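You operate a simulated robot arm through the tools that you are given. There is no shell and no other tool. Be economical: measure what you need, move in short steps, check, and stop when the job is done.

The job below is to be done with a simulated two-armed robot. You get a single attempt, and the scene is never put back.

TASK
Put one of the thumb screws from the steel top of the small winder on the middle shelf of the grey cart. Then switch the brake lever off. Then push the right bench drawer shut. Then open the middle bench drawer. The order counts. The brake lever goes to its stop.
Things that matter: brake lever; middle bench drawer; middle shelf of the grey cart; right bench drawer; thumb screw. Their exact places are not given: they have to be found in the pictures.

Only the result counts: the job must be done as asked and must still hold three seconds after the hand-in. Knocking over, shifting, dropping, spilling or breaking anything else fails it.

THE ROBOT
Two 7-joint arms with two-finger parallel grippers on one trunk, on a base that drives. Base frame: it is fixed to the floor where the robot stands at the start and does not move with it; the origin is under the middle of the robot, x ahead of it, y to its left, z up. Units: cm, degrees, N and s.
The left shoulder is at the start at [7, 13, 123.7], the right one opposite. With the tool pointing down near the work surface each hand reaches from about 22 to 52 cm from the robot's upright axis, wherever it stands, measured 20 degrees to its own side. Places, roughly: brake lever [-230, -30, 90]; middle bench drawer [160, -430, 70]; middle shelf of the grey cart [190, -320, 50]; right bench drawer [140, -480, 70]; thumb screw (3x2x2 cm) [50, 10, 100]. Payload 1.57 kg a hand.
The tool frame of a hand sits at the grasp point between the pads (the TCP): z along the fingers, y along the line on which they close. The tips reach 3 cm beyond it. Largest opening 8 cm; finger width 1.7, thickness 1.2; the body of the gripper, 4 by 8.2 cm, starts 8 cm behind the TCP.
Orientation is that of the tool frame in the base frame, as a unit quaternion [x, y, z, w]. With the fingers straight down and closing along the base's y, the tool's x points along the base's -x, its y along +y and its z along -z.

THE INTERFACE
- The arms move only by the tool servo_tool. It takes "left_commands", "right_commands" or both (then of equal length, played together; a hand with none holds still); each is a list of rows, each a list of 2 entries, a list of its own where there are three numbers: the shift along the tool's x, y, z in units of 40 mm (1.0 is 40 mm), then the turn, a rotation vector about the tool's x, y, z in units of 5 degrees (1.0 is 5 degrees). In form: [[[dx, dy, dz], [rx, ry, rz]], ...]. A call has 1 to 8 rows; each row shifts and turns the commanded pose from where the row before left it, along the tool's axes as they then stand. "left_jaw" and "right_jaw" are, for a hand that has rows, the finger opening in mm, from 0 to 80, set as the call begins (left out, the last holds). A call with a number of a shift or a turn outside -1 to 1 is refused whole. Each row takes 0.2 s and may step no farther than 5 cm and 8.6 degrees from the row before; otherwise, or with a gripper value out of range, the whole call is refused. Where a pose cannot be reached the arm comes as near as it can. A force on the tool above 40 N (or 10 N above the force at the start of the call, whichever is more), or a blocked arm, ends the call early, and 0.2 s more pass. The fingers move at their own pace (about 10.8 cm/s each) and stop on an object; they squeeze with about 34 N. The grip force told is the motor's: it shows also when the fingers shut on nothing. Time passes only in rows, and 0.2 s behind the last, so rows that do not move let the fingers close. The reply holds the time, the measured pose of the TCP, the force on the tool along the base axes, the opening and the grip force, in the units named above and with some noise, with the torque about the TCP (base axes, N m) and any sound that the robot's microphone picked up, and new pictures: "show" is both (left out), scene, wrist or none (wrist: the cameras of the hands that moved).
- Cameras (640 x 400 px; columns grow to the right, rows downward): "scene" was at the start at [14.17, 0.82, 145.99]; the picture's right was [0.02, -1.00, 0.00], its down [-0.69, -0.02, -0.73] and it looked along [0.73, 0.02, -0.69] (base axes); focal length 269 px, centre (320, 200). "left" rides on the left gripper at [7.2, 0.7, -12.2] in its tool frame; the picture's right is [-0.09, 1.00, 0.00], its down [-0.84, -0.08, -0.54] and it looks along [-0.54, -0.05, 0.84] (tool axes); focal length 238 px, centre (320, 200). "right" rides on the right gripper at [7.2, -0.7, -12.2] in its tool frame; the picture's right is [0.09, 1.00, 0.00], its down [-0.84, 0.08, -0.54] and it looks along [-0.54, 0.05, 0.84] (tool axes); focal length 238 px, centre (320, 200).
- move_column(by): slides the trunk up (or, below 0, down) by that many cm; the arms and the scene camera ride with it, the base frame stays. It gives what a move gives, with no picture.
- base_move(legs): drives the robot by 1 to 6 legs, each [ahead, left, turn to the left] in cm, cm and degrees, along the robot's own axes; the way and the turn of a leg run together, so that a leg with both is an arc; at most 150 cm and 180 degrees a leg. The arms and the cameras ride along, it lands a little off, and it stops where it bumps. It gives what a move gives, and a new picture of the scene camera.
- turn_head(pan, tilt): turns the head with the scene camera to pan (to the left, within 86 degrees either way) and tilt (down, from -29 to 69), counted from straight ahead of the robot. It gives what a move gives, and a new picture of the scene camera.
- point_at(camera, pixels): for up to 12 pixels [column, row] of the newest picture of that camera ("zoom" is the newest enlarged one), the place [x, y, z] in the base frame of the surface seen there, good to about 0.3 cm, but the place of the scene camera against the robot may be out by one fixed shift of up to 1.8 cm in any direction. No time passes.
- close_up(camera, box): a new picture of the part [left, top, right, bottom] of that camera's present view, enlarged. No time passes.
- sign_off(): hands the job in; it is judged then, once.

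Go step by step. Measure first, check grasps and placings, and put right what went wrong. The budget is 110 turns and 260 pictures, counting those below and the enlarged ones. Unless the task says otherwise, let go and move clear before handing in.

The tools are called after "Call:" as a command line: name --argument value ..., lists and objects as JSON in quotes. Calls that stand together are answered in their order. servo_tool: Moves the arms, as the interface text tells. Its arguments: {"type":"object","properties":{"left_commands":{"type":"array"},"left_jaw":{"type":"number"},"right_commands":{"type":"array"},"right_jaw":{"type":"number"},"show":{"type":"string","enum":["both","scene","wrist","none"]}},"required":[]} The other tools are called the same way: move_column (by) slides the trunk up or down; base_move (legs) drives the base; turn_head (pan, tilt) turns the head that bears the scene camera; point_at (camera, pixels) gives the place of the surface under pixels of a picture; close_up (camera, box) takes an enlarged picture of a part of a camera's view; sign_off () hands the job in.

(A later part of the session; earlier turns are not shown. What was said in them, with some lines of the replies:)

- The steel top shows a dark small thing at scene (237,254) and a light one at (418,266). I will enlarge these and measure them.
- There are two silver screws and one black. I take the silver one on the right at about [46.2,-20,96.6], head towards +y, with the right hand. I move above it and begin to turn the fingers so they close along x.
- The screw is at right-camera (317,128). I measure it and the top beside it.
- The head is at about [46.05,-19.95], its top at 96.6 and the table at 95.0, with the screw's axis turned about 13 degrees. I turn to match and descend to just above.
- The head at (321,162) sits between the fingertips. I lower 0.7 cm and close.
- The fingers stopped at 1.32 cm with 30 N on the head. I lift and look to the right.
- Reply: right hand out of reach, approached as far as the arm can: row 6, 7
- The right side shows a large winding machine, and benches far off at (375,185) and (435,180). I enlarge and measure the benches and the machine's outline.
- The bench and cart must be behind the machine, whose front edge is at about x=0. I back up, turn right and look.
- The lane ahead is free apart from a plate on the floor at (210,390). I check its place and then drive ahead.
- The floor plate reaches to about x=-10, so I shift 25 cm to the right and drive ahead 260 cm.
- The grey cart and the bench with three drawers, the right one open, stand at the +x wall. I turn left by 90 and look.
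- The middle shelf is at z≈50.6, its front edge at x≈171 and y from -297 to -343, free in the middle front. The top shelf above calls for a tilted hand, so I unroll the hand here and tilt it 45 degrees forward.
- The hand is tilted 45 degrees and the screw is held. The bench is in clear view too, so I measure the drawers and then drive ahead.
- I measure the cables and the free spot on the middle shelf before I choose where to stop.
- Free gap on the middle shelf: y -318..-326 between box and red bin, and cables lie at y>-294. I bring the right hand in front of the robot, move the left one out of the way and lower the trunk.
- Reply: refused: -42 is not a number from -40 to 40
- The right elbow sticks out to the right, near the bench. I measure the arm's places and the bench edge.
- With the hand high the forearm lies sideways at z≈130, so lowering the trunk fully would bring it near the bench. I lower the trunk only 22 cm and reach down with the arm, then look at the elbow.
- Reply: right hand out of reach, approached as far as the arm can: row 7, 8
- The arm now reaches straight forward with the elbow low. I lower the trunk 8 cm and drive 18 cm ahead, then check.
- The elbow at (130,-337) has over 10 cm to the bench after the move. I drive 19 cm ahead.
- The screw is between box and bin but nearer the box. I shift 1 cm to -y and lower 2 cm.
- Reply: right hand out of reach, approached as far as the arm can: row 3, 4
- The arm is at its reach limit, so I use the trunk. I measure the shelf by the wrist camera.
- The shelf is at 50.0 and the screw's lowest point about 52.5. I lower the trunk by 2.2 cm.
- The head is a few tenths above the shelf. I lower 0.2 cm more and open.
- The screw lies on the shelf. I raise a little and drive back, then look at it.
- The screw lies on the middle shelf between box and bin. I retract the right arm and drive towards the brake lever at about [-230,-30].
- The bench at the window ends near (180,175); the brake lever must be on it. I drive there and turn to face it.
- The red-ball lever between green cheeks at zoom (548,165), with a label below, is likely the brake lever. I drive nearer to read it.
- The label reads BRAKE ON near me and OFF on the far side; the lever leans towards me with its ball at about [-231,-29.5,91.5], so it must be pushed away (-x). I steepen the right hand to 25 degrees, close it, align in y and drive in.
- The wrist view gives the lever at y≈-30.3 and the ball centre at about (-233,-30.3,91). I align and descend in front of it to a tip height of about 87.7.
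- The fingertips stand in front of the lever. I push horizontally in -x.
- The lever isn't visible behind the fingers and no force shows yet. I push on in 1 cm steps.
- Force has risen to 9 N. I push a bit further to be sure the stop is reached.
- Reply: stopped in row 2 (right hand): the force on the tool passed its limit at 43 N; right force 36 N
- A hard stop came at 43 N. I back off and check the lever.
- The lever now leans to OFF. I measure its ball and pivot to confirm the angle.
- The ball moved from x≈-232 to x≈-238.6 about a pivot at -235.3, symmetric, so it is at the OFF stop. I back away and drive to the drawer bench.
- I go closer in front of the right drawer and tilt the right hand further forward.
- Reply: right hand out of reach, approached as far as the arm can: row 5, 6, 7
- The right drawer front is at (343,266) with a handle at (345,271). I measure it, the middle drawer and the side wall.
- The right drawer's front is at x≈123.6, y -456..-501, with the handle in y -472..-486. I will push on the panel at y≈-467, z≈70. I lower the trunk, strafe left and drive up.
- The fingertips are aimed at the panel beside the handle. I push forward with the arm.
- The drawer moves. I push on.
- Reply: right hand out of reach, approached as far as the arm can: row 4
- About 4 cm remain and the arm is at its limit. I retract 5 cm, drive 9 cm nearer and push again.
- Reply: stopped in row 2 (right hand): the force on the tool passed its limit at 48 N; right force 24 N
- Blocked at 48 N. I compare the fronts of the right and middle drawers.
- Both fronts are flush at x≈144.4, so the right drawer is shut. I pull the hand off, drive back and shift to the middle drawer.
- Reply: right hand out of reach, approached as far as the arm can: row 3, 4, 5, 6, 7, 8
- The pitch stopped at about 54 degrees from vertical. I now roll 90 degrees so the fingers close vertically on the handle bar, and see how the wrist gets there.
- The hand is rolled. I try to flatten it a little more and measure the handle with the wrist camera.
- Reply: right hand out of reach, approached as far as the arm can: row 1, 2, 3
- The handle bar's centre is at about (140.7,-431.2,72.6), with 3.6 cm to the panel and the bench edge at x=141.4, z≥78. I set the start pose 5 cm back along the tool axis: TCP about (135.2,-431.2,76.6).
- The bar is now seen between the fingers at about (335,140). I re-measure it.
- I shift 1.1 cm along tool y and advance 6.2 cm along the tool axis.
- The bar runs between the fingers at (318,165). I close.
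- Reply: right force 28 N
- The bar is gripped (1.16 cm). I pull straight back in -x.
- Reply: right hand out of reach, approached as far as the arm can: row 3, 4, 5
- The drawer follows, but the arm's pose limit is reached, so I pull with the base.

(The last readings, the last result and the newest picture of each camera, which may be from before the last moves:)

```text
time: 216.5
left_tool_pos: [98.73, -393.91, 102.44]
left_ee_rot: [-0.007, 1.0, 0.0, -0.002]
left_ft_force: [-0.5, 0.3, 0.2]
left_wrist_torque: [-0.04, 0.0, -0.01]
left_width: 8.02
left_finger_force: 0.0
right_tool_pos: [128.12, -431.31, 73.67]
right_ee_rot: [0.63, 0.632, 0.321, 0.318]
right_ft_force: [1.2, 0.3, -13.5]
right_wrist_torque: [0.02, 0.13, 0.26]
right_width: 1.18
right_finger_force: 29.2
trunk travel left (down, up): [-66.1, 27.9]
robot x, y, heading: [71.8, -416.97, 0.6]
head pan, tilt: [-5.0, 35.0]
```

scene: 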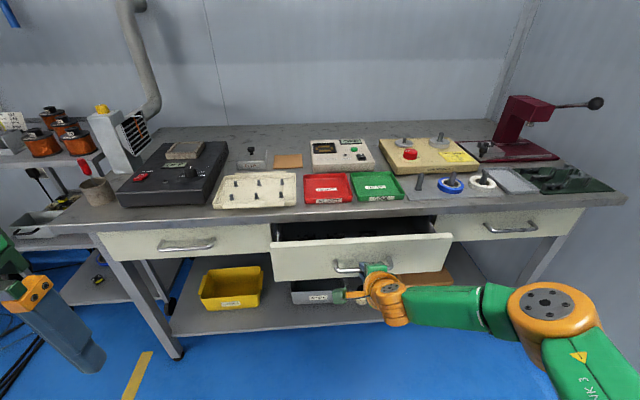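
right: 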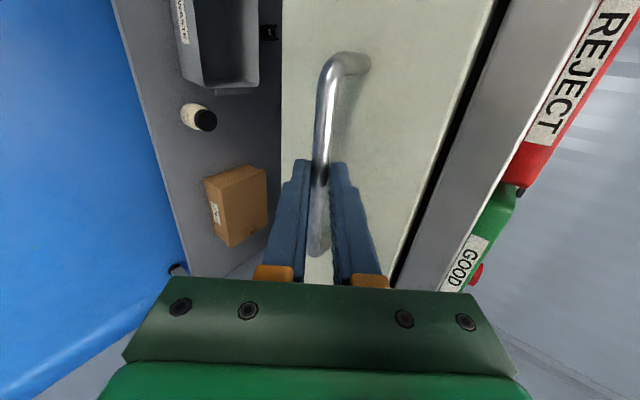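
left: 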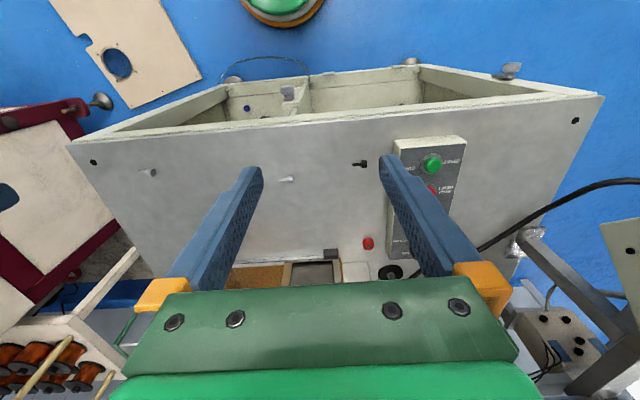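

The drawer is about 11 cm open. I pull 10 cm more.

Call:
base_move --legs '[[-10, 0, 0]]'

Call:
base_move --legs '[[-4, 0, 0]]'

Call:
point_at --camera "scene" --pixels '[[300, 280], [420, 262], [480, 235], [300, 300]]'

```text
time: 217.6
left_tool_pos: [88.96, -393.83, 102.32]
left_ee_rot: [-0.005, 1.0, -0.001, -0.001]
left_ft_force: [0.9, 0.0, 0.7]
left_wrist_torque: [0.04, -0.01, 0.01]
left_width: 7.99
left_finger_force: 0.0
right_tool_pos: [118.2, -431.43, 73.8]
right_ee_rot: [0.629, 0.633, 0.321, 0.318]
right_ft_force: [1.5, 4.7, -14.3]
right_wrist_torque: [0.28, 0.2, 0.54]
right_width: 1.14
right_finger_force: 28.6
trunk travel left (down, up): [-66.1, 27.9]
robot x, y, heading: [61.94, -416.69, 0.7]
head pan, tilt: [-5.0, 35.0]
```

scene: 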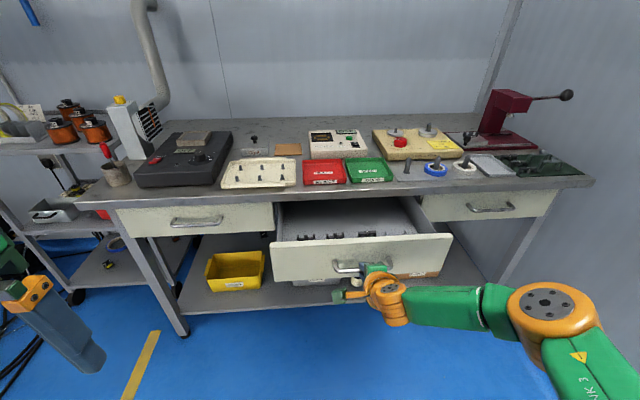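

```text
time: 218.5
left_tool_pos: [85.09, -394.03, 102.4]
left_ee_rot: [-0.005, 1.0, -0.001, -0.002]
left_ft_force: [0.0, 0.0, 0.2]
left_wrist_torque: [-0.01, 0.0, -0.03]
left_width: 7.98
left_finger_force: 0.1
right_tool_pos: [114.39, -431.23, 73.73]
right_ee_rot: [0.63, 0.632, 0.321, 0.318]
right_ft_force: [1.3, 3.9, -13.3]
right_wrist_torque: [0.31, 0.17, 0.57]
right_width: 1.17
right_finger_force: 29.6
trunk travel left (down, up): [-66.1, 27.9]
robot x, y, heading: [58.57, -416.45, 0.5]
head pan, tilt: [-5.0, 35.0]
```

scene: 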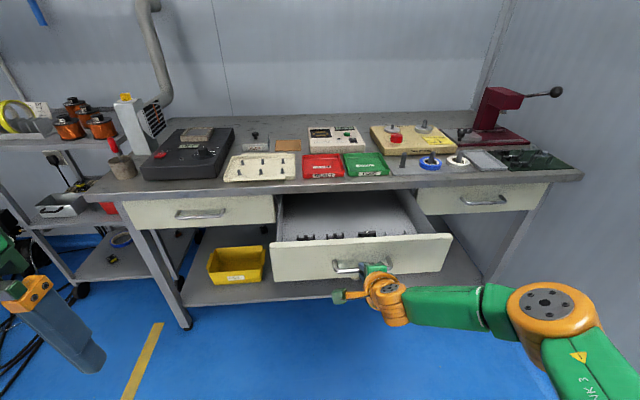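

```text
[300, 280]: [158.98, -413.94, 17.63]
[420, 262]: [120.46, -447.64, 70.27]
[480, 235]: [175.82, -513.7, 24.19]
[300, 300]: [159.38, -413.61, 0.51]
```

The drawer is 25 cm open with no stop felt. I pull 4 cm more to see whether it ends.

Call:
base_move --legs '[[-4, 0, 0]]'

```text
time: 219.4
left_tool_pos: [81.05, -393.95, 102.5]
left_ee_rot: [-0.006, 1.0, -0.001, -0.001]
left_ft_force: [-0.3, 0.3, 0.3]
left_wrist_torque: [0.01, -0.03, -0.03]
left_width: 8.01
left_finger_force: 0.0
right_tool_pos: [110.33, -431.36, 73.67]
right_ee_rot: [0.629, 0.634, 0.32, 0.316]
right_ft_force: [1.2, 2.0, -11.6]
right_wrist_torque: [0.3, 0.12, 0.54]
right_width: 1.16
right_finger_force: 29.1
trunk travel left (down, up): [-66.1, 27.9]
robot x, y, heading: [54.14, -416.69, 0.4]
head pan, tilt: [-5.0, 35.0]
```

scene: 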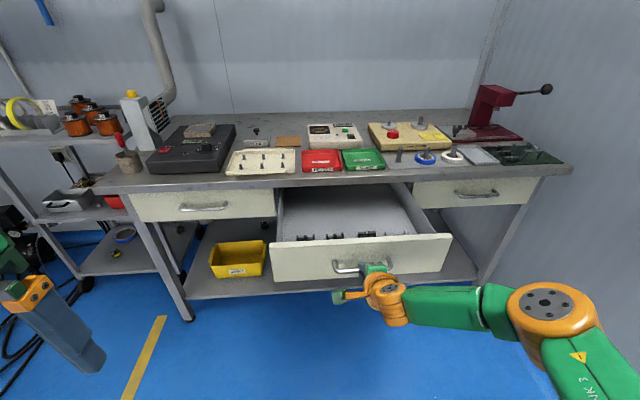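

Still free-moving; I continue in small steps to find the stop.

Call:
base_move --legs '[[-4, 0, 0]]'

Call:
point_at --camera "scene" --pixels '[[300, 260], [420, 255], [300, 250]]'

```text
time: 220.3
left_tool_pos: [76.97, -393.98, 102.49]
left_ee_rot: [-0.006, 1.0, -0.001, -0.002]
left_ft_force: [-0.3, -0.6, 1.0]
left_wrist_torque: [0.04, -0.02, 0.01]
left_width: 8.0
left_finger_force: 0.0
right_tool_pos: [106.49, -431.38, 74.01]
right_ee_rot: [0.628, 0.631, 0.323, 0.32]
right_ft_force: [29.8, -3.8, 25.5]
right_wrist_torque: [0.1, -1.02, 0.26]
right_width: 1.19
right_finger_force: 29.2
trunk travel left (down, up): [-66.1, 27.9]
robot x, y, heading: [50.7, -416.65, 0.4]
head pan, tilt: [-5.0, 35.0]
```

scene: 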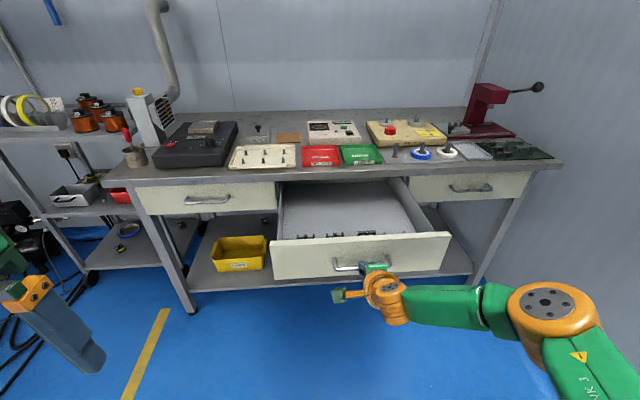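

```text
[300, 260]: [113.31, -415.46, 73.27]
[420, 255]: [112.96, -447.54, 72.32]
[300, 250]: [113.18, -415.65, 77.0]
```

Force jumped to 30 N: the drawer is at its outer stop, 32 cm open. I open the fingers and back off.

Call:
servo_tool --right_commands '[[[0, 0, 0], [0, 0, 0]], [[0, 0, 0], [0, 0, 0]], [[0, 0, 0], [0, 0, 0]]]' --right_jaw 44 --show "wrist"

```text
time: 221.1
left_tool_pos: [76.78, -394.04, 102.48]
left_ee_rot: [-0.005, 1.0, -0.001, 0.0]
left_ft_force: [-0.4, 0.1, -0.9]
left_wrist_torque: [-0.02, -0.01, 0.02]
left_width: 8.01
left_finger_force: 0.1
right_tool_pos: [106.46, -431.43, 74.25]
right_ee_rot: [0.627, 0.631, 0.324, 0.322]
right_ft_force: [0.6, 0.0, 0.9]
right_wrist_torque: [0.01, -0.01, -0.01]
right_width: 4.41
right_finger_force: 0.1
trunk travel left (down, up): [-66.1, 27.9]
robot x, y, heading: [50.27, -416.88, 0.7]
head pan, tilt: [-5.0, 35.0]
```

right: 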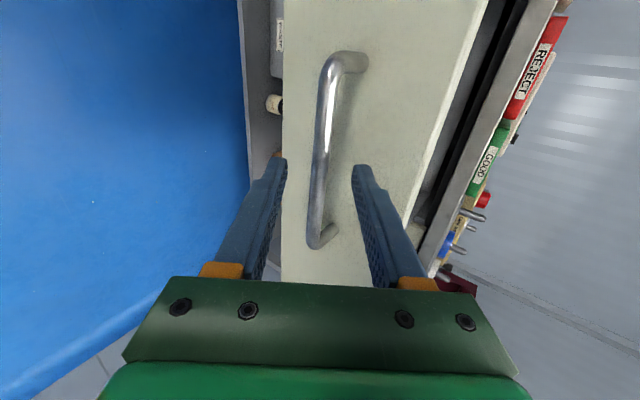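

The fingers are clear of the bar. I back off 12 cm and check everything.

Call:
base_move --legs '[[-12, 0, 0]]'

Call:
turn_head --pan 10 --tilt 30

Call:
point_at --camera "scene" --pixels '[[220, 240], [400, 195]]'

```text
time: 222.3
left_tool_pos: [64.99, -394.1, 102.5]
left_ee_rot: [-0.004, 1.0, -0.002, 0.0]
left_ft_force: [-0.5, 0.3, 0.8]
left_wrist_torque: [0.02, 0.01, -0.02]
left_width: 8.0
left_finger_force: 0.1
right_tool_pos: [94.61, -431.42, 74.13]
right_ee_rot: [0.629, 0.63, 0.323, 0.321]
right_ft_force: [0.3, 0.6, 0.0]
right_wrist_torque: [-0.02, 0.02, 0.02]
right_width: 4.39
right_finger_force: 0.0
trunk travel left (down, up): [-66.1, 27.9]
robot x, y, heading: [38.54, -416.65, 0.2]
head pan, tilt: [-5.0, 35.0]
```

scene: 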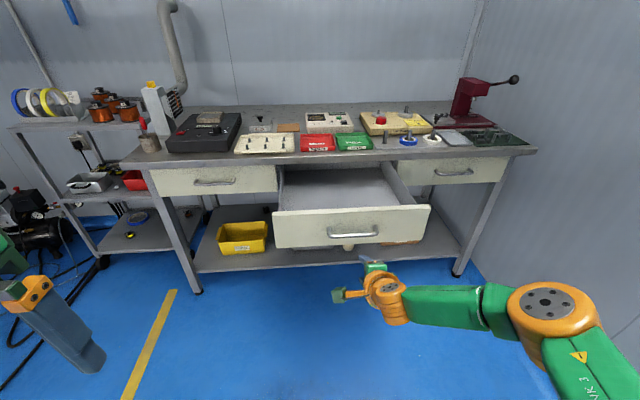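

```text
time: 223.1
left_tool_pos: [64.82, -394.12, 102.53]
left_ee_rot: [-0.005, 1.0, 0.0, 0.0]
left_ft_force: [0.0, 0.0, -0.2]
left_wrist_torque: [0.01, 0.03, 0.0]
left_width: 7.99
left_finger_force: 0.1
right_tool_pos: [94.56, -431.49, 74.12]
right_ee_rot: [0.628, 0.63, 0.325, 0.321]
right_ft_force: [0.5, -0.2, -0.5]
right_wrist_torque: [0.01, -0.01, 0.01]
right_width: 4.39
right_finger_force: 0.0
trunk travel left (down, up): [-66.1, 27.9]
robot x, y, heading: [38.01, -416.85, 0.4]
head pan, tilt: [10.0, 30.0]
```

scene: 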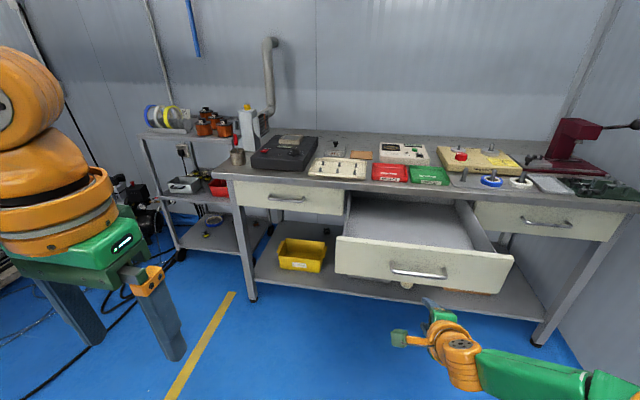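

```text
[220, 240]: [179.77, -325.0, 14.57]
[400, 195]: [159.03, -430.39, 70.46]
```

Call:
point_at --camera "scene" --pixels '[[500, 222], [600, 225], [255, 195], [330, 200], [450, 265]]'

Call:
close_up --camera "scene" --box '[130, 120, 290, 260]'

```text
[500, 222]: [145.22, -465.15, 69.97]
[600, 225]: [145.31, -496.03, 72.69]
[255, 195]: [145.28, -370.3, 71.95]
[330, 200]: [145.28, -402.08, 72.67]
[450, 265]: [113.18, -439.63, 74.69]
```

```text
2.86 times, centred on (210, 190) of scene
```

zoom: 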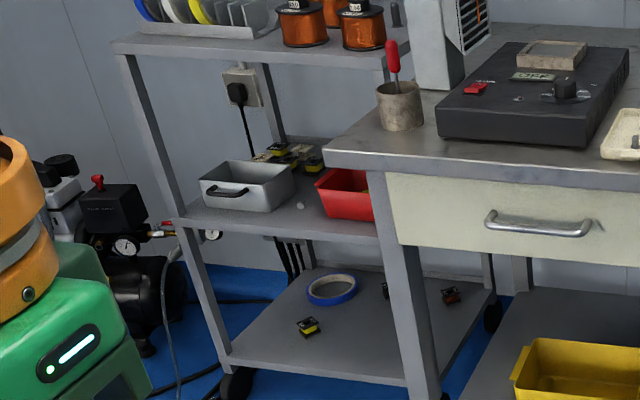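

The screw is still on the middle shelf, at zoom (300,205). The right drawer is flush with the left one at x≈145.3 and the middle drawer is open with its front at x≈113, so I hand in.

Call:
sign_off

```text
The job is handed in.
```

I did the four steps in the order you asked and handed the job in; no verdict has come back yet.

- **Thumb screw:** one silver screw lies on the middle shelf of the grey cart, between the white box and the red bin.
- **Brake lever:** I pushed it to its OFF stop. It ended there at 43 N, leaning as far to OFF as it had to ON.
- **Right bench drawer:** it is shut, flush with its neighbour.
- **Middle bench drawer:** I pulled it out to its stop, 32 cm open.

The hand is clear of everything, and I saw nothing knocked over or shifted.
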